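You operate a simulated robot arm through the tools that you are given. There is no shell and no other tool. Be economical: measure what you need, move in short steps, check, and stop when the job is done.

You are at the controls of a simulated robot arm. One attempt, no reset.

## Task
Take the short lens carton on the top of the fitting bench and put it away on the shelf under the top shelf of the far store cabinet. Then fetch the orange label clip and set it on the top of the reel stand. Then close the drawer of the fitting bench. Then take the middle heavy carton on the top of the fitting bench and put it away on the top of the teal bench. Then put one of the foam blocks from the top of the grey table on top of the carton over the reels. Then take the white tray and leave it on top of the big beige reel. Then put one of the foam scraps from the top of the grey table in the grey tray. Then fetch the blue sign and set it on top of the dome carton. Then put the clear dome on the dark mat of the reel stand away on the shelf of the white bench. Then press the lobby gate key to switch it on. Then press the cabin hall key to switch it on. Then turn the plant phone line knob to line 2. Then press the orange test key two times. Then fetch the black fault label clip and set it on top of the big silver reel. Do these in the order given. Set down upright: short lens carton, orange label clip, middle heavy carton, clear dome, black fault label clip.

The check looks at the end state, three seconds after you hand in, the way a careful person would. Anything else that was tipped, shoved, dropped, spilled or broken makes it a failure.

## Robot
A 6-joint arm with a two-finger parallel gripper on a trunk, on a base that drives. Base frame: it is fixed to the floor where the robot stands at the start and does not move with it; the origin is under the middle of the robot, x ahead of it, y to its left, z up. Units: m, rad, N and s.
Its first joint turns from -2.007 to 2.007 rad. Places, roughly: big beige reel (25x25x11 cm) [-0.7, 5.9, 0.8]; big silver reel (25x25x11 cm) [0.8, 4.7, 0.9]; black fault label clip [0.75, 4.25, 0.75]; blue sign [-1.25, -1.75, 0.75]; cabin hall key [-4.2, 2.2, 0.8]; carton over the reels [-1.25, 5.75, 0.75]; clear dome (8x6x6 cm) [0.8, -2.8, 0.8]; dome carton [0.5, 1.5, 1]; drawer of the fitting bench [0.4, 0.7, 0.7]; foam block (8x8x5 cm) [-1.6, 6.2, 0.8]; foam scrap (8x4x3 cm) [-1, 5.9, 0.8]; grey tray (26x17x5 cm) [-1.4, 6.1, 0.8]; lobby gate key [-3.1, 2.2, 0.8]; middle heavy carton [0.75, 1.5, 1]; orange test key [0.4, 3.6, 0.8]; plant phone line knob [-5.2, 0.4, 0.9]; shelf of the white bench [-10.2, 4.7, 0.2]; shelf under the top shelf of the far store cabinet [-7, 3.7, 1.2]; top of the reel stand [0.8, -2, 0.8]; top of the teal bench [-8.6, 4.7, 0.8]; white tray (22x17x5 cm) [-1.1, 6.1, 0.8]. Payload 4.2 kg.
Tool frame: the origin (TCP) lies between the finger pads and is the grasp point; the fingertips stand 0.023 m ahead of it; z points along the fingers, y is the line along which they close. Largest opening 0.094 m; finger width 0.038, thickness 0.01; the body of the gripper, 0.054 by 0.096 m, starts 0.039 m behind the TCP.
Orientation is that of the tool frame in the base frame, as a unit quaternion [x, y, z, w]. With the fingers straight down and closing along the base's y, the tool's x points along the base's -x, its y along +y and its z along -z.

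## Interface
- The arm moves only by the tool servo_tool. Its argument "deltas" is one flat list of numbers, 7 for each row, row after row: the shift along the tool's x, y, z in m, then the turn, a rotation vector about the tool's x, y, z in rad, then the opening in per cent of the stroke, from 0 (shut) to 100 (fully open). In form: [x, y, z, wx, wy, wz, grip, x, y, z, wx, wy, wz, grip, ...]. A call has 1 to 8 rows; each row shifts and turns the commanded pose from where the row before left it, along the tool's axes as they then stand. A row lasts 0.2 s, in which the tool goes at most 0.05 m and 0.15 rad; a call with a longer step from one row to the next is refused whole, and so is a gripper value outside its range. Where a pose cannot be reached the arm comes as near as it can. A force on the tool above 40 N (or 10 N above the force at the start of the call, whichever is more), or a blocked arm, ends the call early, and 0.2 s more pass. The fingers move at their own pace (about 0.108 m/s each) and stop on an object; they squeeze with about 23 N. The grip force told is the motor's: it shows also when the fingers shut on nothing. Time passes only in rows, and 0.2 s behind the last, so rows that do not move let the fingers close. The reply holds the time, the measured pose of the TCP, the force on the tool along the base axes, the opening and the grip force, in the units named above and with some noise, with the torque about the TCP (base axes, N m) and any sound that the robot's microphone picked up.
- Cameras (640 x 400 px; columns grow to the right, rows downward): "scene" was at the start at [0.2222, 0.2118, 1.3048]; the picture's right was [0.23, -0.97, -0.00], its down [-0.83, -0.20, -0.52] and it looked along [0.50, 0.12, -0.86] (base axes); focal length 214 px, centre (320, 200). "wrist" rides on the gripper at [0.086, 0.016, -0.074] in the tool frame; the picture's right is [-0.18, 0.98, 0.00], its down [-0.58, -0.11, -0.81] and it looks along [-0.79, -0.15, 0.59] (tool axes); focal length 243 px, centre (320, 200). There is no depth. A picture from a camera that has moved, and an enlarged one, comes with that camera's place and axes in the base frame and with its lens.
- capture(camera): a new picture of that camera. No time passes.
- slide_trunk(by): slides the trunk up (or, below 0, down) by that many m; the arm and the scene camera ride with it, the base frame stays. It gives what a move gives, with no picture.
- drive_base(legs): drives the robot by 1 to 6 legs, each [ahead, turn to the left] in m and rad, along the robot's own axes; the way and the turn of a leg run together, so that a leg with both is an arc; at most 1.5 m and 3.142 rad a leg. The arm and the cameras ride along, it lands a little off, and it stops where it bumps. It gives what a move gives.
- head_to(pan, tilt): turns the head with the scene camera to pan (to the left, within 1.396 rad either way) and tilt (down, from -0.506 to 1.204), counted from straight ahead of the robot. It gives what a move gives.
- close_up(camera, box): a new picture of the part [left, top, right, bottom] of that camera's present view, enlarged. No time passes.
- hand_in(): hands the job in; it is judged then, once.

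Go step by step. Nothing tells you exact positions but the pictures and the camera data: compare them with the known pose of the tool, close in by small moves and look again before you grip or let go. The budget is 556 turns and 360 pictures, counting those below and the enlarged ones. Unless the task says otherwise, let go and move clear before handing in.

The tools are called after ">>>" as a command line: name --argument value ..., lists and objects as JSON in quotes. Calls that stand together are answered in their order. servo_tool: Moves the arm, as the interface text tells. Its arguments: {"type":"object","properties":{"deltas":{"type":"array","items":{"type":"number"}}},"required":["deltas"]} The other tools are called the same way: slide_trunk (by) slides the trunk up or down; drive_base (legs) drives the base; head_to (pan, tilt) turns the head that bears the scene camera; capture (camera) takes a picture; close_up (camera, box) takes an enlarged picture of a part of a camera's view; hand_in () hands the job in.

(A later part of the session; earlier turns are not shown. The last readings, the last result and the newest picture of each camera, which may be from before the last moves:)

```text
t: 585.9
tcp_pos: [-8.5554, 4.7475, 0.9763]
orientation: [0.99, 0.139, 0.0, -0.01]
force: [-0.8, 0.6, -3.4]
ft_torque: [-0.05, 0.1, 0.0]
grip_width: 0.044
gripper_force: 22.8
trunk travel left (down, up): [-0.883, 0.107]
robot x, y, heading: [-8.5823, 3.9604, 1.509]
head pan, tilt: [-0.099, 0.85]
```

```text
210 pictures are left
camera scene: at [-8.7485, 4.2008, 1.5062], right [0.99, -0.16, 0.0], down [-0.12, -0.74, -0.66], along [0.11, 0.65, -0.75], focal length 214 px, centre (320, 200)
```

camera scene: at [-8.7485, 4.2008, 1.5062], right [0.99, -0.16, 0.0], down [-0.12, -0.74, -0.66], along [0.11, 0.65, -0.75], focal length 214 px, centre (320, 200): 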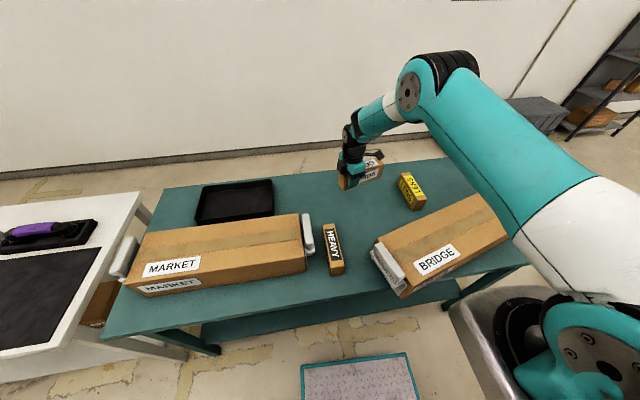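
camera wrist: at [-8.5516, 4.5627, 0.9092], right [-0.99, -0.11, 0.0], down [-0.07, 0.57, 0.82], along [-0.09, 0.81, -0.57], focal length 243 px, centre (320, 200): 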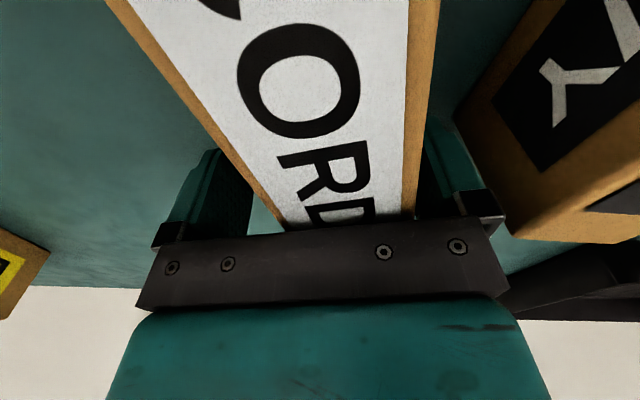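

>>> servo_tool --deltas '[-0.0027, -0.0397, 0, 0, 0, 0, 0, 0, 0, 0.045, 0, 0, 0, 0, 0, 0, 0.045, 0, 0, 0, 0, 0, 0, 0.035, 0, 0, 0, 0, 0, 0, 0.012, 0, 0, 0, 0, 0, 0, 0, 0, 0, 0, 0]'

>>> close_up --camera "scene" --box '[300, 120, 460, 220]'

```text
t: 587.3
tcp_pos: [-8.5687, 4.7824, 0.843]
orientation: [0.99, 0.138, 0.0, -0.011]
force: [-0.7, -1.0, -2.6]
ft_torque: [-0.06, 0.07, -0.04]
grip_width: 0.0439
gripper_force: 23.1
out of reach, approached as far as the arm can: row 5
trunk travel left (down, up): [-0.883, 0.107]
robot x, y, heading: [-8.5782, 3.9575, 1.503]
head pan, tilt: [-0.099, 0.85]
```

```text
4.00 times, centred on (380, 170) of scene
camera zoom: at [-8.7485, 4.2008, 1.5062], right [0.99, -0.16, 0.0], down [-0.12, -0.74, -0.66], along [0.11, 0.65, -0.75], focal length 858 px, centre (80, 320)
```

zoom: 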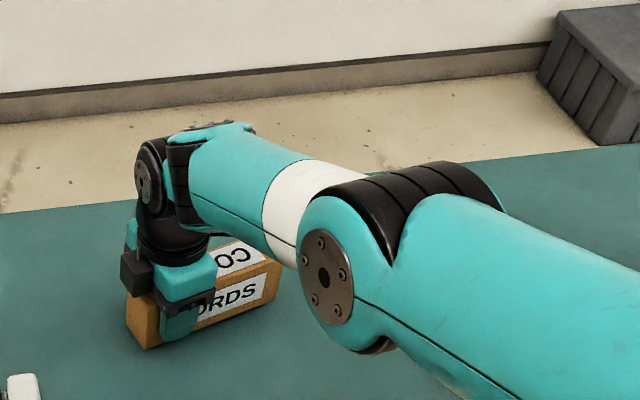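

>>> slide_trunk --by -0.007

>>> servo_tool --deltas '[0, 0, 0, 0, 0, 0, 70, 0, 0, 0, 0, 0, 0, 70]'

```text
t: 587.8
tcp_pos: [-8.568, 4.7829, 0.8372]
orientation: [0.99, 0.138, 0.0, -0.011]
force: [0.8, -1.6, 3.5]
ft_torque: [-0.29, 0.3, 0.02]
grip_width: 0.0441
gripper_force: 22.8
trunk travel left (down, up): [-0.876, 0.114]
robot x, y, heading: [-8.5833, 3.9605, 1.505]
head pan, tilt: [-0.099, 0.85]
```

```text
t: 588.4
tcp_pos: [-8.568, 4.7823, 0.8365]
orientation: [0.99, 0.138, 0.0, -0.011]
force: [-0.3, -0.5, 0.0]
ft_torque: [0.0, 0.02, -0.02]
grip_width: 0.0658
gripper_force: 0.0
trunk travel left (down, up): [-0.876, 0.114]
robot x, y, heading: [-8.5849, 3.9603, 1.508]
head pan, tilt: [-0.099, 0.85]
```

Released. Raise by the trunk, then retract.

>>> slide_trunk --by 0.11

>>> servo_tool --deltas '[0, 0, -0.04, 0, 0, 0.1407, 70, 0, 0, -0.03, 0, 0, 0.1407, 70, 0, 0.03, -0.02, 0, 0, 0.1407, 70, 0, 0.03, 0, 0, 0, 0.1407, 70, 0, 0.03, 0, 0, 0, 0.1407, 70, 0, 0.03, 0, 0, 0, 0.1407, 70, 0.01, 0.03, 0, 0, 0, 0.1407, 70, 0.02, 0.02, 0, 0, 0, 0.1407, 70]'

>>> capture --camera "scene"

```text
t: 589.9
tcp_pos: [-8.5679, 4.7826, 0.9465]
orientation: [0.99, 0.139, 0.001, -0.011]
force: [-0.3, 0.3, -2.1]
ft_torque: [0.0, -0.01, -0.01]
grip_width: 0.0659
gripper_force: 0.0
trunk travel left (down, up): [-0.986, 0.004]
robot x, y, heading: [-8.5803, 3.9568, 1.502]
head pan, tilt: [-0.099, 0.85]
```

```text
t: 591.6
tcp_pos: [-8.5998, 4.6058, 1.0327]
orientation: [0.91, -0.414, -0.006, -0.009]
force: [0.1, -0.4, -0.5]
ft_torque: [-0.04, 0.05, 0.01]
grip_width: 0.0657
gripper_force: 0.1
trunk travel left (down, up): [-0.986, 0.004]
robot x, y, heading: [-8.5823, 3.9572, 1.507]
head pan, tilt: [-0.099, 0.85]
```

```text
208 pictures are left
camera scene: at [-8.7485, 4.201, 1.6092], right [0.99, -0.16, 0.0], down [-0.12, -0.74, -0.66], along [0.11, 0.65, -0.75], focal length 214 px, centre (320, 200)
```

scene: 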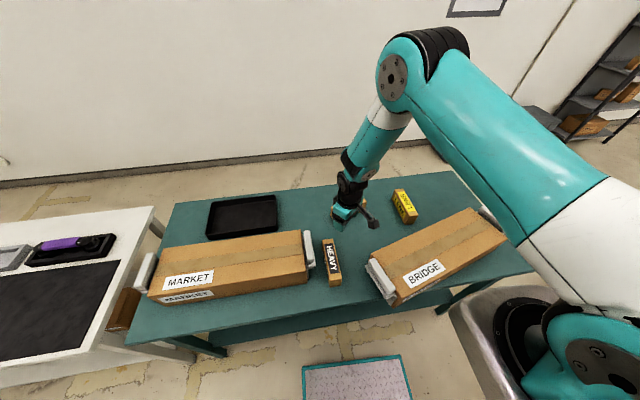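

Now prepare to push BRIDGE's left end back: back off, neutral yaw, closed fingers in front of its left-front corner.

>>> servo_tool --deltas '[0, 0, 0, 0, 0, 0.129, 0, 0, 0, 0, 0, 0, 0.129, 0, 0, 0, 0, 0, 0, 0.129, 0, 0, 0, 0, 0, 0, 0.129, 0, 0, 0, 0, 0, 0, 0.129, 0, 0, 0, 0, 0, 0, 0.129, 0]'

>>> drive_base --legs '[[-0.2, 0]]'

>>> servo_tool --deltas '[0.0216, -0.0374, 0, 0, 0, 0, 0, 0.0216, -0.0374, 0, 0, 0, 0, 0, 0.0216, -0.0374, 0, 0, 0, 0, 0, 0.0216, -0.0374, 0, 0, 0, 0, 0, 0.0216, -0.0374, 0, 0, 0, 0, 0]'

>>> capture --camera "scene"

```text
t: 593.0
tcp_pos: [-8.5975, 4.606, 1.0319]
orientation: [-0.688, 0.726, 0.008, 0.007]
force: [-0.2, -0.4, 0.1]
ft_torque: [-0.01, -0.01, 0.0]
grip_width: 0.0
gripper_force: 23.5
trunk travel left (down, up): [-0.986, 0.004]
robot x, y, heading: [-8.5785, 3.9618, 1.512]
head pan, tilt: [-0.099, 0.85]
```

```text
t: 594.7
tcp_pos: [-8.612, 4.4029, 1.0335]
orientation: [-0.689, 0.724, 0.008, 0.006]
force: [0.1, 0.7, 0.2]
ft_torque: [0.0, 0.0, -0.01]
grip_width: 0.0003
gripper_force: 22.5
trunk travel left (down, up): [-0.986, 0.004]
robot x, y, heading: [-8.5927, 3.755, 1.513]
head pan, tilt: [-0.099, 0.85]
```

```text
t: 595.9
tcp_pos: [-8.43, 4.2862, 1.0301]
orientation: [-0.689, 0.725, 0.008, 0.006]
force: [-0.9, -0.2, 0.4]
ft_torque: [-0.04, -0.02, 0.03]
grip_width: 0.0
gripper_force: 23.0
trunk travel left (down, up): [-0.986, 0.004]
robot x, y, heading: [-8.5954, 3.7583, 1.507]
head pan, tilt: [-0.099, 0.85]
```

```text
207 pictures are left
camera scene: at [-8.7618, 3.9986, 1.6092], right [0.99, -0.16, 0.0], down [-0.12, -0.74, -0.66], along [0.11, 0.65, -0.75], focal length 214 px, centre (320, 200)
```

scene: 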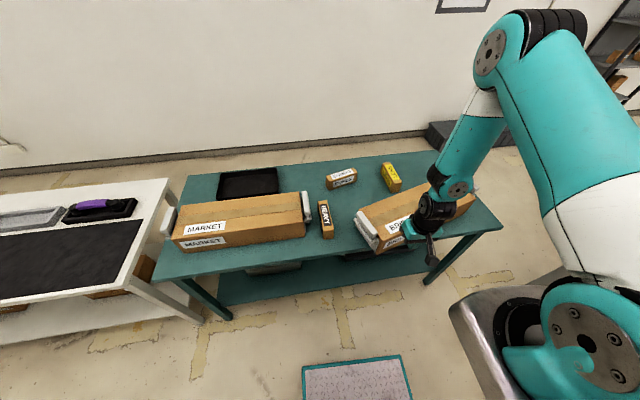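

>>> servo_tool --deltas '[0, 0, 0.045, 0, 0, 0, 0, 0, 0, 0.045, 0, 0, 0, 0, 0, 0, 0.045, 0, 0, 0, 0, 0, 0, 0.005, 0, 0, 0, 0, -0.04, 0, 0, 0, 0, 0, 0, -0.03, 0, 0, 0, 0, 0, 0]'

>>> close_up --camera "scene" --box '[300, 150, 540, 300]'

```text
t: 597.3
tcp_pos: [-8.4259, 4.3594, 0.8911]
orientation: [-0.689, 0.725, 0.008, 0.006]
force: [0.0, -1.1, -0.6]
ft_torque: [-0.03, -0.01, 0.0]
grip_width: 0.0003
gripper_force: 23.3
trunk travel left (down, up): [-0.986, 0.004]
robot x, y, heading: [-8.5919, 3.7554, 1.503]
head pan, tilt: [-0.099, 0.85]
```

```text
2.67 times, centred on (420, 225) of scene
camera zoom: at [-8.7611, 3.9982, 1.6093], right [0.99, -0.16, 0.0], down [-0.12, -0.74, -0.66], along [0.11, 0.65, -0.75], focal length 572 px, centre (53, 133)
```

zoom: 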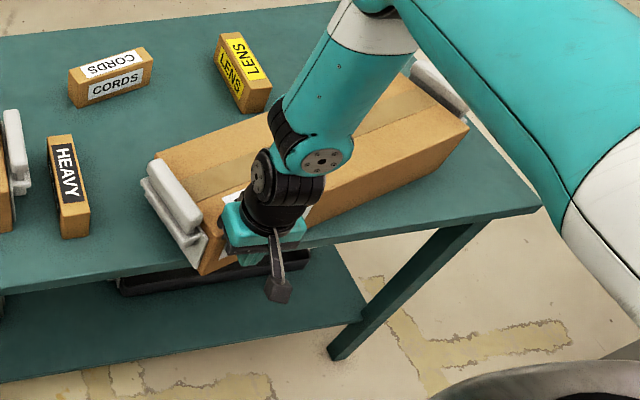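

>>> servo_tool --deltas '[-0.02, 0, 0, 0, 0, 0, 0, -0.02, 0, 0, 0, 0, 0, 0, -0.02, 0, 0, 0, 0, 0, 0, -0.02, 0, 0, 0, 0, 0, 0, 0, 0, 0, 0, 0, 0, 0]'

>>> close_up --camera "scene" --box '[300, 150, 540, 300]'

```text
t: 598.5
tcp_pos: [-8.4226, 4.4392, 0.8941]
orientation: [-0.689, 0.724, 0.009, 0.007]
force: [-0.3, 0.2, 0.0]
ft_torque: [0.01, 0.02, 0.01]
grip_width: 0.0001
gripper_force: 23.2
trunk travel left (down, up): [-0.986, 0.004]
robot x, y, heading: [-8.5913, 3.7578, 1.51]
head pan, tilt: [-0.099, 0.85]
```

```text
2.67 times, centred on (420, 225) of scene
camera zoom: at [-8.7612, 3.9984, 1.6093], right [0.99, -0.16, 0.0], down [-0.12, -0.74, -0.66], along [0.11, 0.65, -0.75], focal length 572 px, centre (53, 133)
```

zoom: 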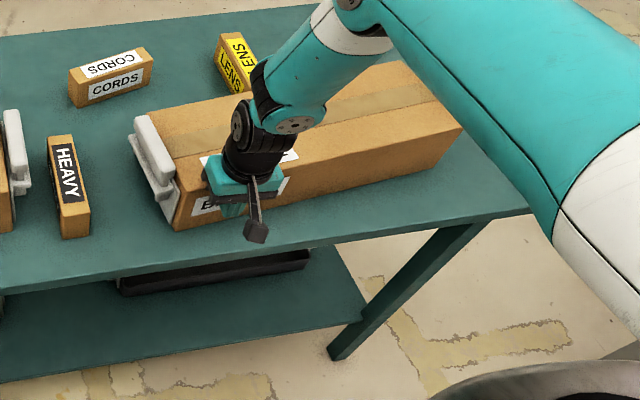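

>>> servo_tool --deltas '[-0.02, 0, 0, 0, 0, 0, 0, -0.02, 0, 0, 0, 0, 0, 0, 0, 0, 0, 0, 0, 0, 0]'

>>> servo_tool --deltas '[0.03, 0, 0, 0, 0, 0, 0, 0.04, 0, -0.03, 0, 0, 0, 0, 0.03, 0, -0.04, 0, 0, 0, 0, 0, 0, -0.04, 0, 0, 0, 0, 0, 0.03, 0, 0, 0, 0, 0, 0, 0.04, 0, 0, 0, 0, 0, 0, 0.04, 0, 0, 0, 0, 0]'

>>> capture --camera "scene"

>>> close_up --camera "scene" --box '[300, 150, 540, 300]'

```text
t: 599.3
tcp_pos: [-8.4208, 4.4788, 0.894]
orientation: [-0.689, 0.725, 0.009, 0.007]
force: [-0.1, -1.2, 0.0]
ft_torque: [0.01, 0.01, 0.04]
grip_width: 0.0001
gripper_force: 23.5
trunk travel left (down, up): [-0.986, 0.004]
robot x, y, heading: [-8.5915, 3.7563, 1.503]
head pan, tilt: [-0.099, 0.85]
```

```text
t: 600.9
tcp_pos: [-8.5349, 4.3829, 1.0031]
orientation: [-0.689, 0.725, 0.008, 0.006]
force: [0.4, 0.1, -0.4]
ft_torque: [0.01, 0.03, -0.01]
grip_width: 0.0
gripper_force: 23.1
trunk travel left (down, up): [-0.986, 0.004]
robot x, y, heading: [-8.593, 3.7595, 1.509]
head pan, tilt: [-0.099, 0.85]
```

```text
204 pictures are left
camera scene: at [-8.7606, 3.9985, 1.6093], right [0.99, -0.16, 0.0], down [-0.12, -0.74, -0.66], along [0.11, 0.65, -0.75], focal length 214 px, centre (320, 200)
```

scene: 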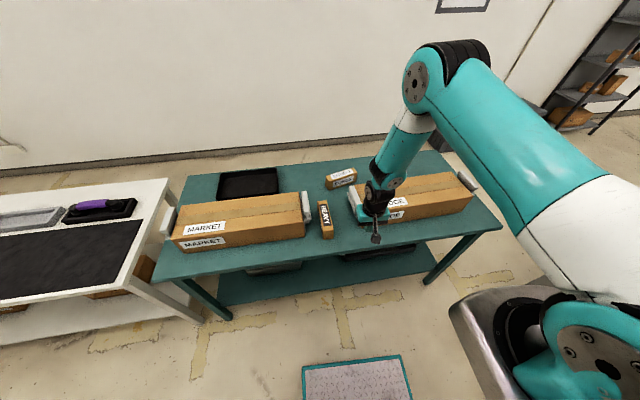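

```text
2.67 times, centred on (420, 225) of scene
camera zoom: at [-8.7606, 3.9985, 1.6093], right [0.99, -0.16, 0.0], down [-0.12, -0.74, -0.66], along [0.11, 0.65, -0.75], focal length 572 px, centre (53, 133)
```

zoom: 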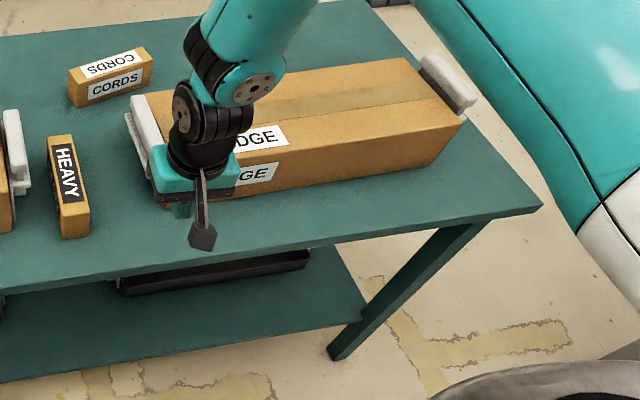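

The teal bench is tidy again. Now leave: back off a little, turn right, and check the floor ahead before driving on.

>>> drive_base --legs '[[-0.3, 0], [0, -2.4]]'

>>> head_to --pan 0.0 --tilt 0.5

>>> capture --camera "scene"

```text
t: 608.6
tcp_pos: [-8.2308, 2.9548, 1.0036]
orientation: [0.427, 0.904, -0.003, 0.01]
force: [0.2, 0.0, -0.7]
ft_torque: [-0.01, 0.02, 0.05]
grip_width: 0.0001
gripper_force: 23.0
trunk travel left (down, up): [-0.986, 0.004]
robot x, y, heading: [-8.611, 3.455, -0.89]
head pan, tilt: [-0.099, 0.85]
```

```text
t: 609.4
tcp_pos: [-8.2316, 2.9552, 1.0023]
orientation: [0.428, 0.904, -0.002, 0.01]
force: [0.7, 0.8, 0.3]
ft_torque: [0.0, 0.03, 0.02]
grip_width: 0.0
gripper_force: 22.9
trunk travel left (down, up): [-0.986, 0.004]
robot x, y, heading: [-8.6108, 3.4538, -0.898]
head pan, tilt: [0.0, 0.499]
```

```text
202 pictures are left
camera scene: at [-8.3031, 3.3905, 1.6392], right [-0.78, -0.63, 0.0], down [-0.3, 0.37, -0.88], along [0.55, -0.68, -0.48], focal length 214 px, centre (320, 200)
```

scene: 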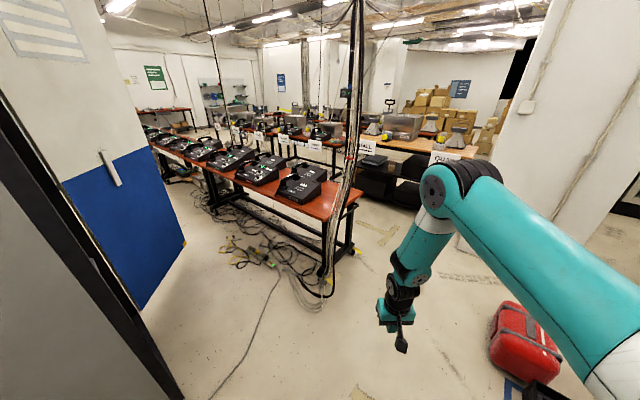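

>>> head_to --pan -1.0 --tilt 0.7

>>> capture --camera "scene"

```text
t: 610.7
tcp_pos: [-8.2313, 2.955, 1.0035]
orientation: [0.427, 0.904, -0.003, 0.011]
force: [-0.2, 0.7, 0.5]
ft_torque: [0.03, 0.0, 0.04]
grip_width: 0.0
gripper_force: 23.4
trunk travel left (down, up): [-0.986, 0.004]
robot x, y, heading: [-8.6089, 3.4569, -0.89]
head pan, tilt: [-1.0, 0.7]
```

```text
201 pictures are left
camera scene: at [-8.3869, 3.3809, 1.6215], right [-0.95, 0.32, 0.0], down [0.2, 0.61, -0.77], along [-0.24, -0.73, -0.64], focal length 214 px, centre (320, 200)
```

scene: 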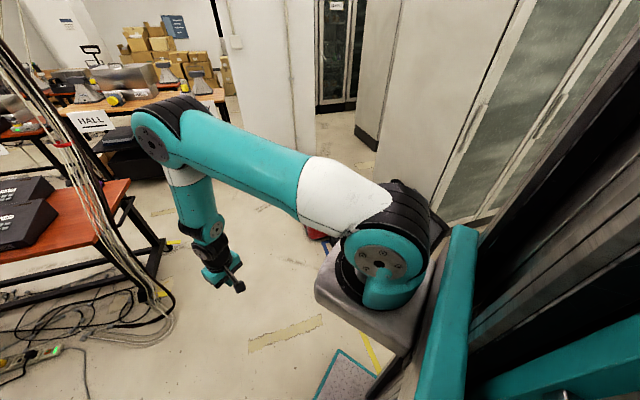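

>>> drive_base --legs '[[0.5, 0], [0, -0.579], [1.42, 0], [0, 1.0], [0.95, 0], [0, 0.46]]'

```text
t: 630.4
tcp_pos: [-6.6644, 1.2134, 1.0026]
orientation: [-0.004, 1.0, 0.001, 0.01]
force: [1.0, -1.0, -0.1]
ft_torque: [0.01, -0.01, -0.03]
grip_width: 0.0
gripper_force: 23.4
trunk travel left (down, up): [-0.986, 0.004]
robot x, y, heading: [-7.2935, 1.2344, -0.004]
head pan, tilt: [-1.0, 0.7]
```

>>> drive_base --legs '[[0, -0.02], [1.4, 0], [1.4, 0], [1.4, 0], [1.4, 0]]'

```text
t: 657.4
tcp_pos: [-1.0749, 1.0934, 1.0029]
orientation: [0.006, 1.0, 0.002, 0.01]
force: [-0.1, -0.4, 0.7]
ft_torque: [0.01, -0.04, 0.0]
grip_width: 0.0
gripper_force: 23.3
trunk travel left (down, up): [-0.986, 0.004]
robot x, y, heading: [-1.7043, 1.1283, -0.022]
head pan, tilt: [-1.0, 0.7]
```

>>> drive_base --legs '[[1.1, 0], [0, 1.59], [1.3, 0], [1.2, 0]]'

>>> head_to --pan 0.2 --tilt 0.4

>>> capture --camera "scene"

```text
t: 678.8
tcp_pos: [-0.5762, 4.2434, 1.0027]
orientation: [0.711, -0.703, -0.008, -0.006]
force: [0.4, 0.7, -0.6]
ft_torque: [0.03, 0.0, 0.0]
grip_width: 0.0
gripper_force: 23.1
trunk travel left (down, up): [-0.986, 0.004]
robot x, y, heading: [-0.5967, 3.6122, 1.574]
head pan, tilt: [-1.0, 0.7]
```

```text
t: 680.2
tcp_pos: [-0.5766, 4.2439, 1.0034]
orientation: [0.711, -0.703, -0.008, -0.006]
force: [-0.3, -0.4, 0.4]
ft_torque: [-0.01, 0.0, 0.02]
grip_width: 0.0
gripper_force: 23.3
trunk travel left (down, up): [-0.986, 0.004]
robot x, y, heading: [-0.5974, 3.6124, 1.574]
head pan, tilt: [0.201, 0.4]
```

```text
200 pictures are left
camera scene: at [-0.8042, 3.8579, 1.6484], right [0.98, 0.2, 0.0], down [0.08, -0.38, -0.92], along [-0.18, 0.9, -0.39], focal length 214 px, centre (320, 200)
```

scene: 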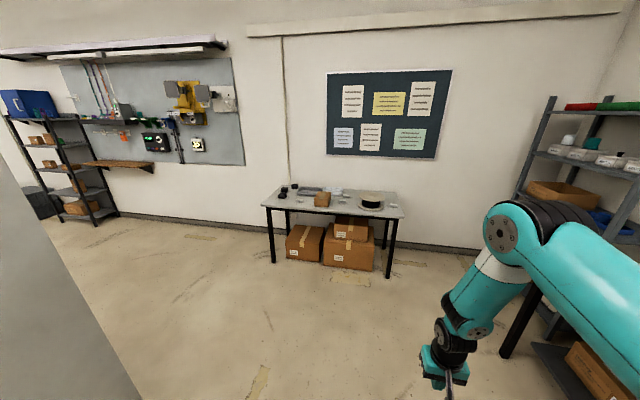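

The grey table is ahead. Drive to about (−1.1, 4.95) facing it and look.

>>> drive_base --legs '[[0, 0.34], [1.4, 0], [0, -0.34]]'

>>> head_to --pan 0.0 --tilt 0.65

>>> capture --camera "scene"

>>> close_up --camera "scene" --box '[160, 130, 480, 330]'

```text
t: 689.3
tcp_pos: [-1.0452, 5.5689, 1.0033]
orientation: [0.71, -0.704, -0.008, -0.006]
force: [0.6, 0.0, 0.4]
ft_torque: [-0.01, -0.03, -0.05]
grip_width: 0.0
gripper_force: 22.8
trunk travel left (down, up): [-0.986, 0.004]
robot x, y, heading: [-1.0672, 4.939, 1.569]
head pan, tilt: [0.201, 0.4]
```

```text
t: 690.1
tcp_pos: [-1.0454, 5.5702, 1.0032]
orientation: [0.711, -0.703, -0.009, -0.006]
force: [0.0, -0.1, -0.2]
ft_torque: [0.0, -0.01, 0.0]
grip_width: 0.0
gripper_force: 23.4
trunk travel left (down, up): [-0.986, 0.004]
robot x, y, heading: [-1.0664, 4.9403, 1.57]
head pan, tilt: [0.0, 0.649]
```

```text
199 pictures are left
camera scene: at [-1.2552, 5.1803, 1.6259], right [1.0, 0.0, 0.0], down [0.0, -0.6, -0.8], along [0.0, 0.8, -0.6], focal length 214 px, centre (320, 200)
```

scene: 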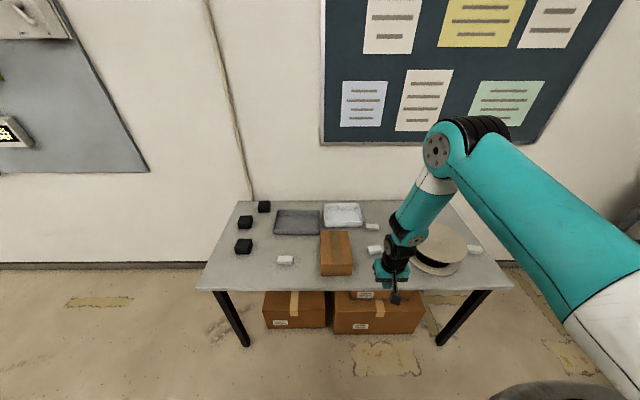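

```text
2.00 times, centred on (320, 230) of scene
camera zoom: at [-1.2552, 5.1803, 1.6259], right [1.0, 0.0, 0.0], down [0.0, -0.6, -0.8], along [0.0, 0.8, -0.6], focal length 429 px, centre (320, 140)
```

zoom: 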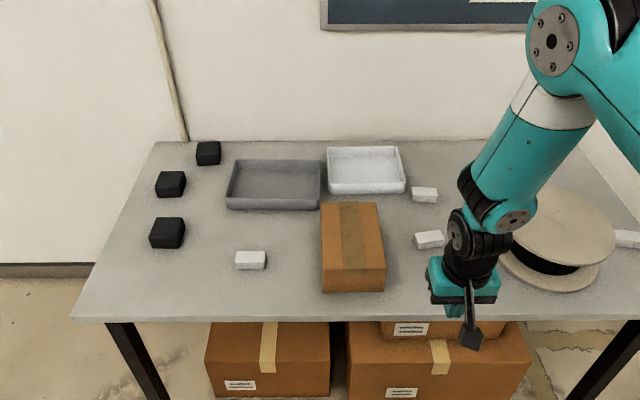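

The layout is clear: black foam blocks at left, the brown carton in the middle, trays behind, white foam scraps, and the beige reel at right. I'll move to about (−1.35, 5.2) and lower the trunk.

>>> servo_tool --deltas '[0, 0, -0.04, 0, 0, 0, 100, 0, 0, -0.04, 0, 0, 0, 100, 0, 0, -0.04, 0, 0, 0, 100]'

>>> slide_trunk --by -0.2

>>> drive_base --legs '[[0, 0.8], [0.37, 0], [0, -0.8]]'

>>> head_to --pan 0.0 --tilt 0.8

>>> capture --camera "scene"

>>> capture --camera "wrist"

```text
t: 690.9
tcp_pos: [-1.044, 5.567, 1.1227]
orientation: [0.71, -0.704, -0.008, -0.005]
force: [0.2, 0.0, 0.0]
ft_torque: [-0.03, 0.01, 0.03]
grip_width: 0.0943
gripper_force: 0.0
trunk travel left (down, up): [-0.986, 0.004]
robot x, y, heading: [-1.0639, 4.9385, 1.566]
head pan, tilt: [0.0, 0.649]
```

```text
t: 693.1
tcp_pos: [-1.0449, 5.5653, 0.9231]
orientation: [0.71, -0.704, -0.008, -0.007]
force: [0.5, -1.0, 0.2]
ft_torque: [0.0, 0.01, 0.02]
grip_width: 0.0939
gripper_force: 0.0
trunk travel left (down, up): [-0.786, 0.204]
robot x, y, heading: [-1.0637, 4.9402, 1.568]
head pan, tilt: [0.0, 0.649]
```

```text
t: 699.6
tcp_pos: [-1.3078, 5.8235, 0.923]
orientation: [0.71, -0.705, -0.008, -0.006]
force: [-0.9, -0.4, 0.1]
ft_torque: [-0.01, -0.02, 0.0]
grip_width: 0.0941
gripper_force: 0.1
trunk travel left (down, up): [-0.786, 0.204]
robot x, y, heading: [-1.3291, 5.1987, 1.562]
head pan, tilt: [0.0, 0.649]
```

```text
t: 700.3
tcp_pos: [-1.3071, 5.8233, 0.9231]
orientation: [0.71, -0.705, -0.009, -0.006]
force: [-0.3, -0.2, -0.2]
ft_torque: [-0.01, 0.01, 0.0]
grip_width: 0.0939
gripper_force: 0.1
trunk travel left (down, up): [-0.786, 0.204]
robot x, y, heading: [-1.3268, 5.1957, 1.569]
head pan, tilt: [0.0, 0.799]
```

```text
197 pictures are left
camera scene: at [-1.5174, 5.4324, 1.4133], right [1.0, -0.01, 0.0], down [0.0, -0.72, -0.7], along [0.0, 0.7, -0.72], focal length 214 px, centre (320, 200)
```

scene: 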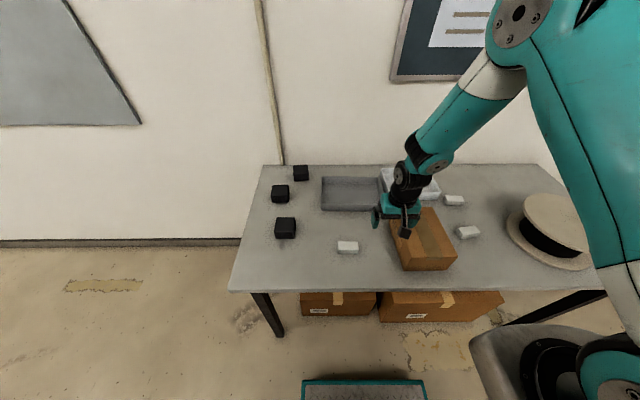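

```text
196 pictures are left
camera wrist: at [-1.3217, 5.7365, 0.9965], right [-0.98, 0.18, 0.01], down [0.11, 0.57, 0.82], along [0.14, 0.81, -0.58], focal length 243 px, centre (320, 200)
```

wrist: 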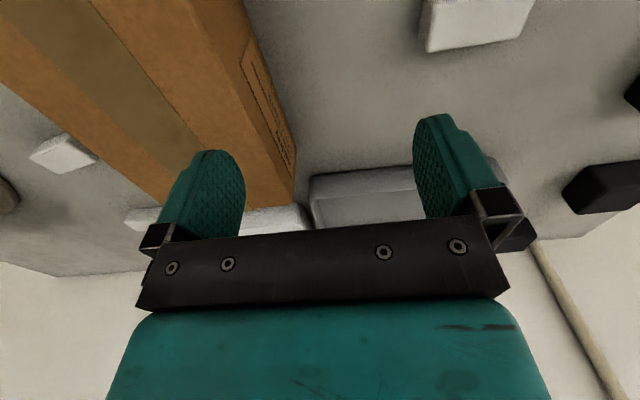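

>>> close_up --camera "scene" --box '[240, 150, 480, 300]'

```text
2.67 times, centred on (360, 225) of scene
camera zoom: at [-1.5174, 5.4324, 1.4133], right [1.0, -0.01, 0.0], down [0.0, -0.72, -0.7], along [0.0, 0.7, -0.72], focal length 572 px, centre (213, 133)
```

zoom: 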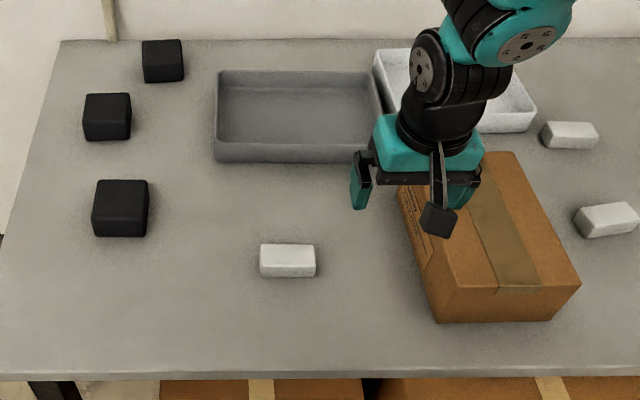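

Table z≈0.75. Front foam block centre ≈(−1.645, 5.915); carton spans x −1.265…−1.107, y 5.75…5.95, top ≈0.835. Move above the block.

>>> servo_tool --deltas '[-0.0115, 0.0423, 0, 0, 0, 0, 100, -0.0115, 0.0423, 0, 0, 0, 0, 100, -0.0115, 0.0423, 0, 0, 0, 0, 100, -0.0115, 0.0423, 0, 0, 0, 0, 100, -0.0115, 0.0423, 0, 0, 0, 0, 100, -0.0115, 0.0423, 0, 0, 0, 0, 100, -0.0115, 0.0423, 0, 0, 0, 0, 100, -0.0115, 0.0423, 0.03, 0, 0, 0, 100]'

>>> capture --camera "wrist"

>>> close_up --camera "scene" --box '[240, 150, 400, 250]'

```text
refused: row 8 steps farther than a row can; nothing moved
```

```text
194 pictures are left
camera wrist: at [-1.3217, 5.7365, 0.9965], right [-0.98, 0.18, 0.01], down [0.11, 0.57, 0.82], along [0.14, 0.81, -0.58], focal length 243 px, centre (320, 200)
```

wrist: 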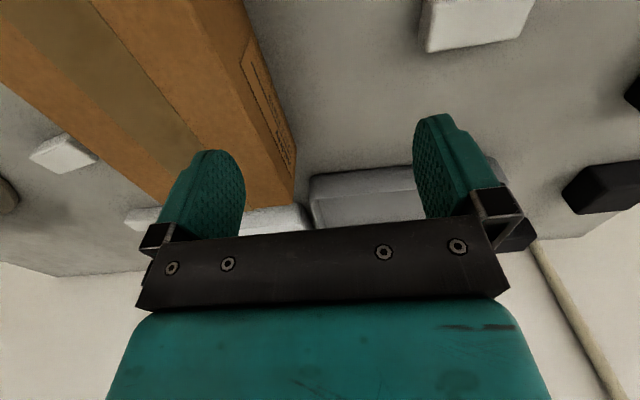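

```text
4.00 times, centred on (320, 200) of scene
camera zoom: at [-1.5174, 5.4324, 1.4133], right [1.0, -0.01, 0.0], down [0.0, -0.72, -0.7], along [0.0, 0.7, -0.72], focal length 858 px, centre (320, 200)
```

zoom: 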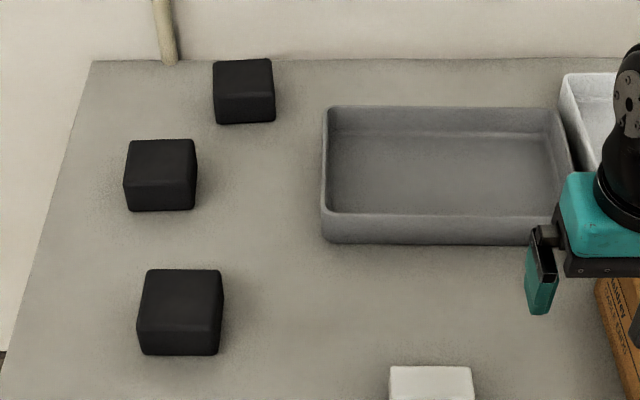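

>>> servo_tool --deltas '[-0.0115, 0.0423, 0, 0, 0, 0, 100, -0.0115, 0.0423, 0, 0, 0, 0, 100, -0.0115, 0.0423, 0, 0, 0, 0, 100, -0.0115, 0.0423, 0, 0, 0, 0, 100, -0.0115, 0.0423, 0, 0, 0, 0, 100, -0.0115, 0.0423, 0, 0, 0, 0, 100, -0.0115, 0.0423, 0, 0, 0, 0, 100, -0.0115, 0.0423, 0, 0, 0, 0, 100]'

>>> servo_tool --deltas '[0, 0, 0.04, 0, 0, 0, 100]'

>>> capture --camera "wrist"

>>> close_up --camera "scene" --box '[240, 150, 400, 250]'

```text
t: 702.1
tcp_pos: [-1.6447, 5.9127, 0.9257]
orientation: [0.709, -0.705, -0.008, -0.006]
force: [0.6, 1.1, 0.8]
ft_torque: [0.03, -0.05, 0.04]
grip_width: 0.094
gripper_force: 0.1
trunk travel left (down, up): [-0.786, 0.204]
robot x, y, heading: [-1.326, 5.1992, 1.567]
head pan, tilt: [0.0, 0.799]
```

```text
t: 702.5
tcp_pos: [-1.6464, 5.9142, 0.8863]
orientation: [0.71, -0.705, -0.008, -0.007]
force: [0.4, 0.0, 0.2]
ft_torque: [-0.02, 0.0, 0.01]
grip_width: 0.0941
gripper_force: 0.1
trunk travel left (down, up): [-0.786, 0.204]
robot x, y, heading: [-1.3294, 5.1956, 1.563]
head pan, tilt: [0.0, 0.799]
```

```text
192 pictures are left
camera wrist: at [-1.6607, 5.8261, 0.9597], right [-0.98, 0.18, 0.01], down [0.11, 0.56, 0.82], along [0.14, 0.81, -0.57], focal length 243 px, centre (320, 200)
```

wrist: 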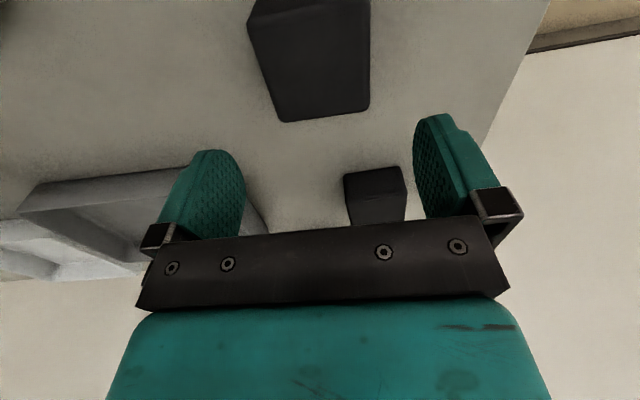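

```text
4.00 times, centred on (320, 200) of scene
camera zoom: at [-1.5174, 5.4321, 1.4134], right [1.0, -0.01, 0.0], down [0.0, -0.72, -0.7], along [0.0, 0.7, -0.72], focal length 858 px, centre (320, 200)
```

zoom: 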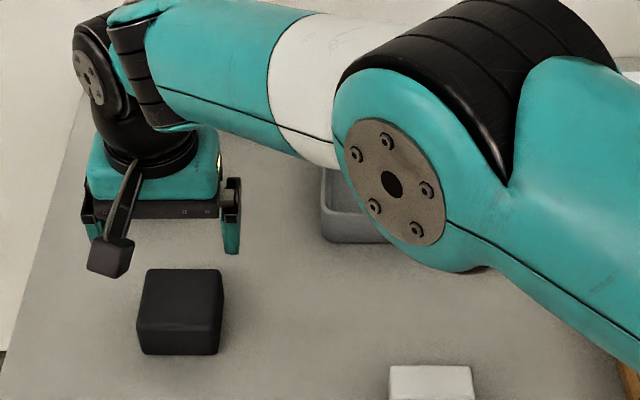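

The block is 12 mm nearer than the tool; correct, descend and grip.

>>> servo_tool --deltas '[0.012, 0, 0, 0, 0, 0, 100, 0, 0, 0.04, 0, 0, 0, 100, 0, 0, 0.04, 0, 0, 0, 100, 0, 0, 0.018, 0, 0, 0, 100, 0, 0, 0, 0, 0, 0, 0, 0, 0, 0, 0, 0, 0, 0, 0, 0, 0, 0, 0, 0, 0]'

>>> capture --camera "wrist"

```text
t: 704.1
tcp_pos: [-1.64, 5.8973, 0.7911]
orientation: [0.709, -0.705, -0.009, -0.006]
force: [-0.2, 0.2, 3.3]
ft_torque: [-0.01, -0.11, -0.01]
grip_width: 0.0692
gripper_force: 23.0
out of reach, approached as far as the arm can: row 4
trunk travel left (down, up): [-0.786, 0.204]
robot x, y, heading: [-1.327, 5.198, 1.567]
head pan, tilt: [0.0, 0.799]
```

```text
190 pictures are left
camera wrist: at [-1.6551, 5.8105, 0.8641], right [-0.98, 0.18, 0.01], down [0.11, 0.56, 0.82], along [0.14, 0.81, -0.57], focal length 243 px, centre (320, 200)
```

wrist: 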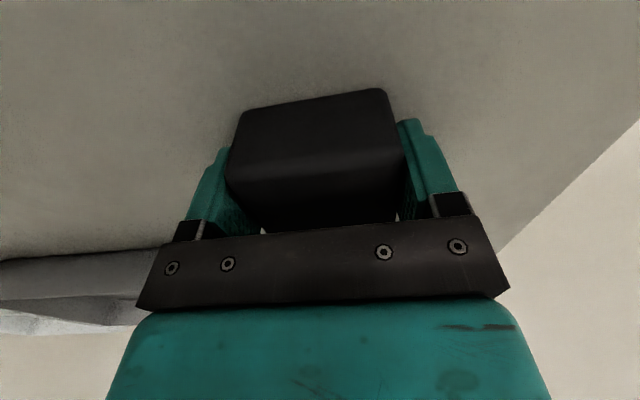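

>>> servo_tool --deltas '[0, 0, -0.045, 0, 0, 0, 0, 0, 0, -0.045, 0, 0, 0, 0, 0, 0, -0.045, 0, 0, 0, 0, 0.004, -0.045, 0, 0, 0, 0, 0, 0.004, -0.045, 0, 0, 0, 0, 0, 0.004, -0.045, 0, 0, 0, 0, 0, 0.004, -0.045, 0, 0, 0, 0, 0, 0.004, -0.045, 0, 0, 0, 0, 0]'

>>> servo_tool --deltas '[0.004, -0.045, 0, 0, 0, 0, 0, 0.004, -0.045, 0, 0, 0, 0, 0, 0.004, -0.045, 0, 0, 0, 0, 0, 0.004, -0.045, 0, 0, 0, 0, 0, 0.004, -0.045, 0, 0, 0, 0, 0]'

>>> capture --camera "wrist"

>>> close_up --camera "scene" --box '[300, 150, 540, 300]'

```text
t: 705.9
tcp_pos: [-1.4158, 5.8763, 0.9247]
orientation: [0.71, -0.704, -0.008, -0.006]
force: [0.0, 0.8, 0.5]
ft_torque: [-0.01, -0.02, 0.0]
grip_width: 0.0693
gripper_force: 22.8
trunk travel left (down, up): [-0.786, 0.204]
robot x, y, heading: [-1.328, 5.1935, 1.563]
head pan, tilt: [0.0, 0.799]
```

```text
t: 707.1
tcp_pos: [-1.1908, 5.8597, 0.9231]
orientation: [0.71, -0.704, -0.009, -0.006]
force: [-0.2, 0.3, -1.0]
ft_torque: [-0.03, -0.06, -0.01]
grip_width: 0.0696
gripper_force: 22.3
trunk travel left (down, up): [-0.786, 0.204]
robot x, y, heading: [-1.3267, 5.1994, 1.566]
head pan, tilt: [0.0, 0.799]
```

```text
189 pictures are left
camera wrist: at [-1.2058, 5.7708, 0.9967], right [-0.98, 0.18, 0.01], down [0.11, 0.56, 0.82], along [0.14, 0.81, -0.57], focal length 243 px, centre (320, 200)
```

wrist: 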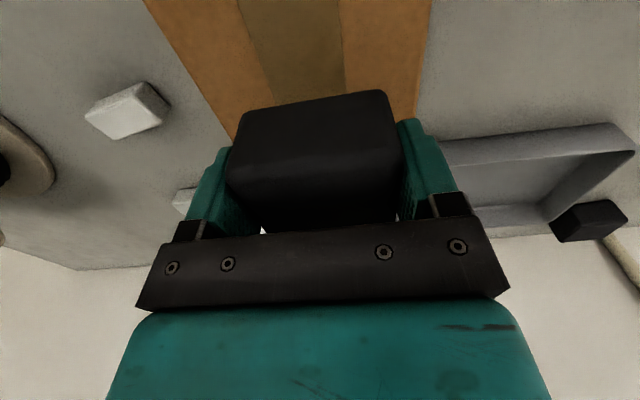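

```text
2.67 times, centred on (420, 225) of scene
camera zoom: at [-1.518, 5.4324, 1.4132], right [1.0, 0.0, 0.0], down [0.0, -0.72, -0.7], along [0.0, 0.7, -0.72], focal length 572 px, centre (53, 133)
```

zoom: 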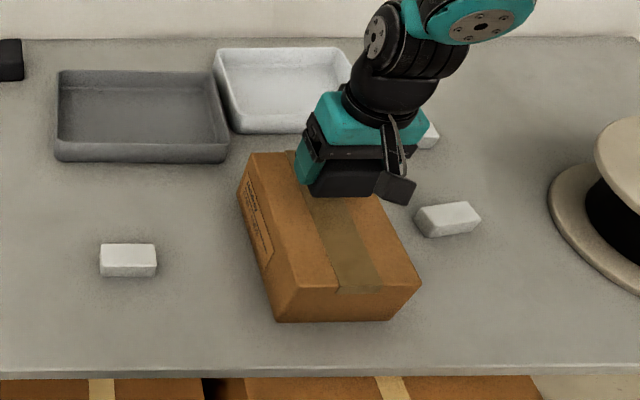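

Centred over the carton. Lower gently.

>>> servo_tool --deltas '[0, 0, 0.02, 0, 0, 0, 0, 0, 0, 0.015, 0, 0, 0, 0, 0, 0, 0.005, 0, 0, 0, 0, 0, 0, 0, 0, 0, 0, 0]'

>>> servo_tool --deltas '[0, 0, 0.004, 0, 0, 0, 0, 0, 0, 0.003, 0, 0, 0, 0, 0, 0, 0, 0, 0, 0, 0]'

```text
t: 708.1
tcp_pos: [-1.1898, 5.8596, 0.8831]
orientation: [0.71, -0.704, -0.008, -0.006]
force: [-0.4, -0.3, 0.2]
ft_torque: [0.01, 0.03, 0.02]
grip_width: 0.0694
gripper_force: 23.1
trunk travel left (down, up): [-0.786, 0.204]
robot x, y, heading: [-1.3321, 5.1971, 1.565]
head pan, tilt: [0.0, 0.799]
```

```text
t: 708.9
tcp_pos: [-1.1898, 5.8588, 0.8793]
orientation: [0.71, -0.704, -0.009, -0.008]
force: [-1.0, -2.9, 31.8]
ft_torque: [0.05, -0.04, -0.03]
grip_width: 0.0695
gripper_force: 23.4
trunk travel left (down, up): [-0.786, 0.204]
robot x, y, heading: [-1.3321, 5.1984, 1.566]
head pan, tilt: [0.0, 0.799]
```

Contact with the carton top. Release and rise.

>>> servo_tool --deltas '[0, 0, -0.002, 0, 0, 0, 100, 0, 0, 0, 0, 0, 0, 100, 0, 0, -0.03, 0, 0, 0, 100, 0, 0, -0.045, 0, 0, 0, 100, 0, 0, -0.045, 0, 0, 0, 100, 0.045, 0, 0, 0, 0, 0, 100, 0.045, 0, 0, 0, 0, 0, 100]'

>>> capture --camera "scene"

>>> close_up --camera "scene" --box '[300, 150, 540, 300]'

```text
t: 710.5
tcp_pos: [-1.1874, 5.7666, 0.9964]
orientation: [0.71, -0.704, -0.009, -0.006]
force: [0.0, -0.2, 0.0]
ft_torque: [-0.03, 0.01, 0.03]
grip_width: 0.094
gripper_force: 0.0
trunk travel left (down, up): [-0.786, 0.204]
robot x, y, heading: [-1.3288, 5.1978, 1.563]
head pan, tilt: [0.0, 0.799]
```

```text
187 pictures are left
camera scene: at [-1.5174, 5.4328, 1.4132], right [1.0, -0.01, 0.0], down [0.0, -0.72, -0.7], along [0.0, 0.7, -0.72], focal length 214 px, centre (320, 200)
```

scene: 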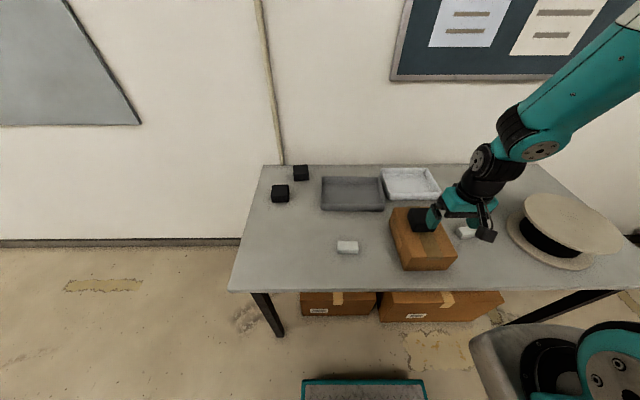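

```text
2.67 times, centred on (420, 225) of scene
camera zoom: at [-1.5174, 5.4328, 1.4132], right [1.0, -0.01, 0.0], down [0.0, -0.72, -0.7], along [0.0, 0.7, -0.72], focal length 572 px, centre (53, 133)
```

zoom: 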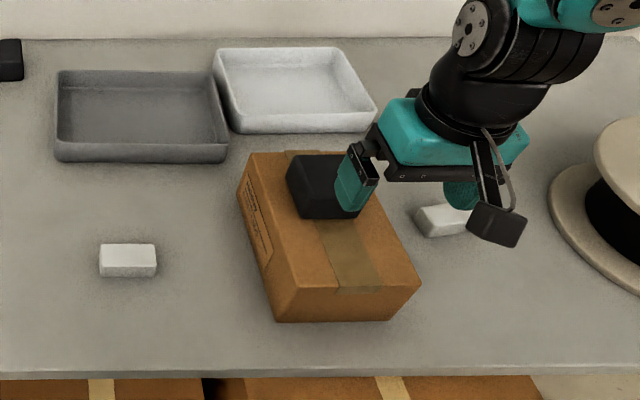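

The foam block rests on the carton. Next the white tray: I'll pinch its front wall (y≈6.075) with the gripper yawed 90°. First reposition to about (−1.1, 5.3).

>>> drive_base --legs '[[0, -1.165], [0.25, 0], [0, 1.165]]'

>>> servo_tool --deltas '[0, 0, 0, 0, 0, -0.1428, 60, 0, 0, 0, 0, 0, -0.1428, 60, 0, 0, 0, 0, 0, -0.1428, 60, 0, 0, 0, 0, 0, -0.1428, 60, 0, 0, 0, 0, 0, -0.1428, 60, 0, 0, 0, 0, 0, -0.1428, 60, 0, 0, 0, 0, 0, -0.1428, 60, 0, 0, 0, 0, 0, -0.1428, 60]'

>>> servo_tool --deltas '[0, 0, 0, 0, 0, -0.1428, 60, 0, 0, 0, 0, 0, -0.1428, 60, 0, 0, 0, 0, 0, -0.1428, 60]'

>>> head_to --pan -0.1 --tilt 0.8

>>> capture --camera "scene"

>>> close_up --camera "scene" --box '[220, 120, 460, 270]'

```text
t: 718.1
tcp_pos: [-0.9568, 5.866, 0.9965]
orientation: [0.71, -0.704, -0.009, -0.007]
force: [-0.3, 0.2, 0.6]
ft_torque: [0.05, 0.04, -0.02]
grip_width: 0.0939
gripper_force: 0.0
trunk travel left (down, up): [-0.786, 0.204]
robot x, y, heading: [-1.0943, 5.2966, 1.566]
head pan, tilt: [0.0, 0.799]
```

```text
t: 719.9
tcp_pos: [-0.9553, 5.8658, 0.9957]
orientation: [0.978, -0.206, -0.004, -0.01]
force: [-0.1, -0.4, -0.2]
ft_torque: [-0.01, 0.01, 0.0]
grip_width: 0.0565
gripper_force: 0.0
trunk travel left (down, up): [-0.786, 0.204]
robot x, y, heading: [-1.0921, 5.2958, 1.562]
head pan, tilt: [0.0, 0.799]
```

```text
t: 720.7
tcp_pos: [-0.9571, 5.8663, 0.997]
orientation: [1.0, 0.005, -0.002, -0.01]
force: [0.5, 1.0, 0.4]
ft_torque: [0.0, 0.01, -0.01]
grip_width: 0.0563
gripper_force: 0.0
trunk travel left (down, up): [-0.786, 0.204]
robot x, y, heading: [-1.0975, 5.296, 1.567]
head pan, tilt: [0.0, 0.799]
```

```text
t: 721.4
tcp_pos: [-0.9562, 5.8659, 0.9979]
orientation: [1.0, 0.003, -0.001, -0.011]
force: [-0.4, 0.0, 0.0]
ft_torque: [-0.01, 0.0, 0.01]
grip_width: 0.0561
gripper_force: 0.0
trunk travel left (down, up): [-0.786, 0.204]
robot x, y, heading: [-1.0972, 5.2972, 1.565]
head pan, tilt: [-0.099, 0.799]
```

```text
185 pictures are left
camera scene: at [-1.2772, 5.5317, 1.4133], right [0.99, -0.1, 0.0], down [-0.07, -0.71, -0.7], along [0.07, 0.69, -0.72], focal length 214 px, centre (320, 200)
```

scene: 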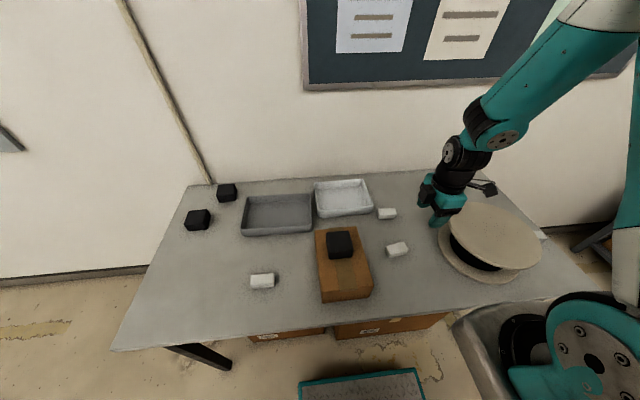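

```text
2.67 times, centred on (340, 195) of scene
camera zoom: at [-1.2772, 5.5317, 1.4133], right [0.99, -0.1, 0.0], down [-0.07, -0.71, -0.7], along [0.07, 0.69, -0.72], focal length 572 px, centre (267, 213)
```

zoom: 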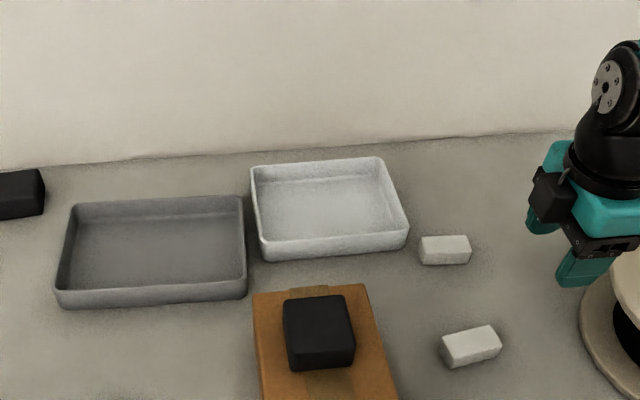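

Tray rim: front wall at y≈6.067, x −1.233…−1.019. Move above the middle of the front wall.

>>> servo_tool --deltas '[-0.0283, -0.0338, 0, 0, 0, 0, 60, -0.0283, -0.0338, 0, 0, 0, 0, 60, -0.0283, -0.0338, 0, 0, 0, 0, 60, -0.0283, -0.0338, 0, 0, 0, 0, 60, -0.0283, -0.0338, 0, 0, 0, 0, 60, -0.0283, -0.0338, 0, 0, 0, 0, 60, 0, 0, 0.05, 0, 0, 0, 60, 0, 0, 0.05, 0, 0, 0, 60]'

>>> capture --camera "wrist"

>>> close_up --camera "scene" --box '[260, 130, 420, 230]'

```text
t: 723.2
tcp_pos: [-1.1278, 6.0698, 0.9007]
orientation: [1.0, 0.004, -0.003, -0.011]
force: [0.1, -0.6, 0.7]
ft_torque: [0.01, 0.01, 0.0]
grip_width: 0.0564
gripper_force: 0.0
trunk travel left (down, up): [-0.786, 0.204]
robot x, y, heading: [-1.0972, 5.2981, 1.568]
head pan, tilt: [-0.099, 0.799]
```

```text
183 pictures are left
camera wrist: at [-1.0414, 6.0539, 0.9762], right [-0.18, -0.98, -0.02], down [-0.58, 0.09, 0.81], along [-0.8, 0.16, -0.59], focal length 243 px, centre (320, 200)
```

wrist: 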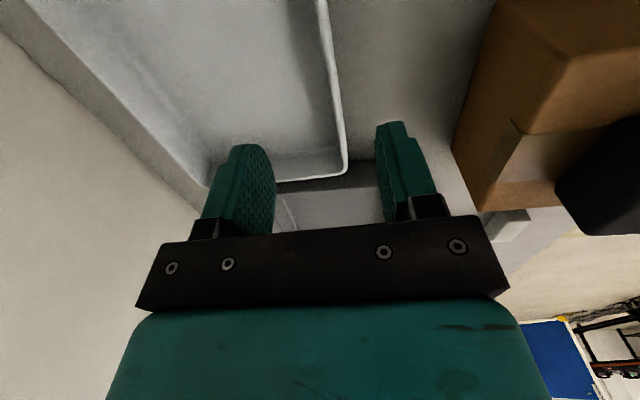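

```text
4.00 times, centred on (340, 180) of scene
camera zoom: at [-1.2772, 5.5312, 1.4135], right [0.99, -0.1, 0.0], down [-0.07, -0.71, -0.7], along [0.07, 0.69, -0.72], focal length 858 px, centre (240, 280)
```

zoom: 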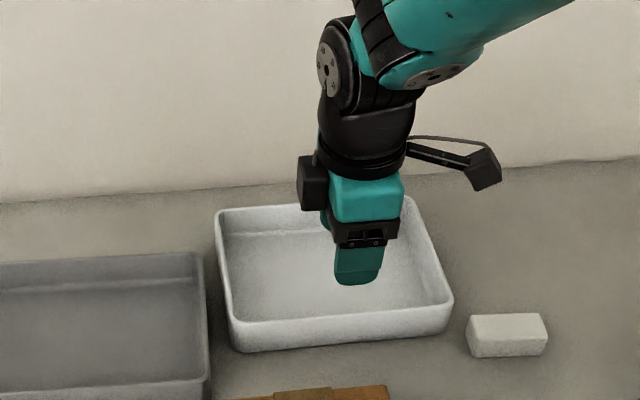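

>>> servo_tool --deltas '[0, 0.005, 0.03, 0, 0, 0, 60, 0, 0, 0.035, 0, 0, 0, 60, 0, 0, 0.032, 0, 0, 0, 60, 0, 0, 0, 0, 0, 0, 60]'

>>> capture --camera "wrist"

```text
t: 724.2
tcp_pos: [-1.1283, 6.0671, 0.8053]
orientation: [1.0, 0.004, -0.002, -0.01]
force: [0.4, 0.3, 0.1]
ft_torque: [-0.01, 0.02, 0.0]
grip_width: 0.0564
gripper_force: 0.1
trunk travel left (down, up): [-0.786, 0.204]
robot x, y, heading: [-1.0966, 5.299, 1.564]
head pan, tilt: [-0.099, 0.799]
```

```text
181 pictures are left
camera wrist: at [-1.0409, 6.0511, 0.8784], right [-0.18, -0.98, -0.02], down [-0.58, 0.09, 0.81], along [-0.8, 0.16, -0.59], focal length 243 px, centre (320, 200)
```

wrist: 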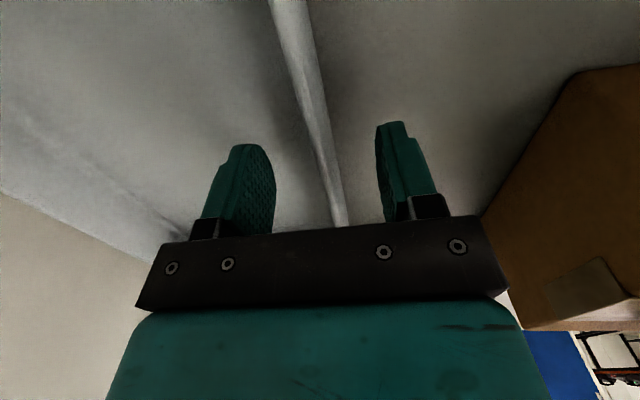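

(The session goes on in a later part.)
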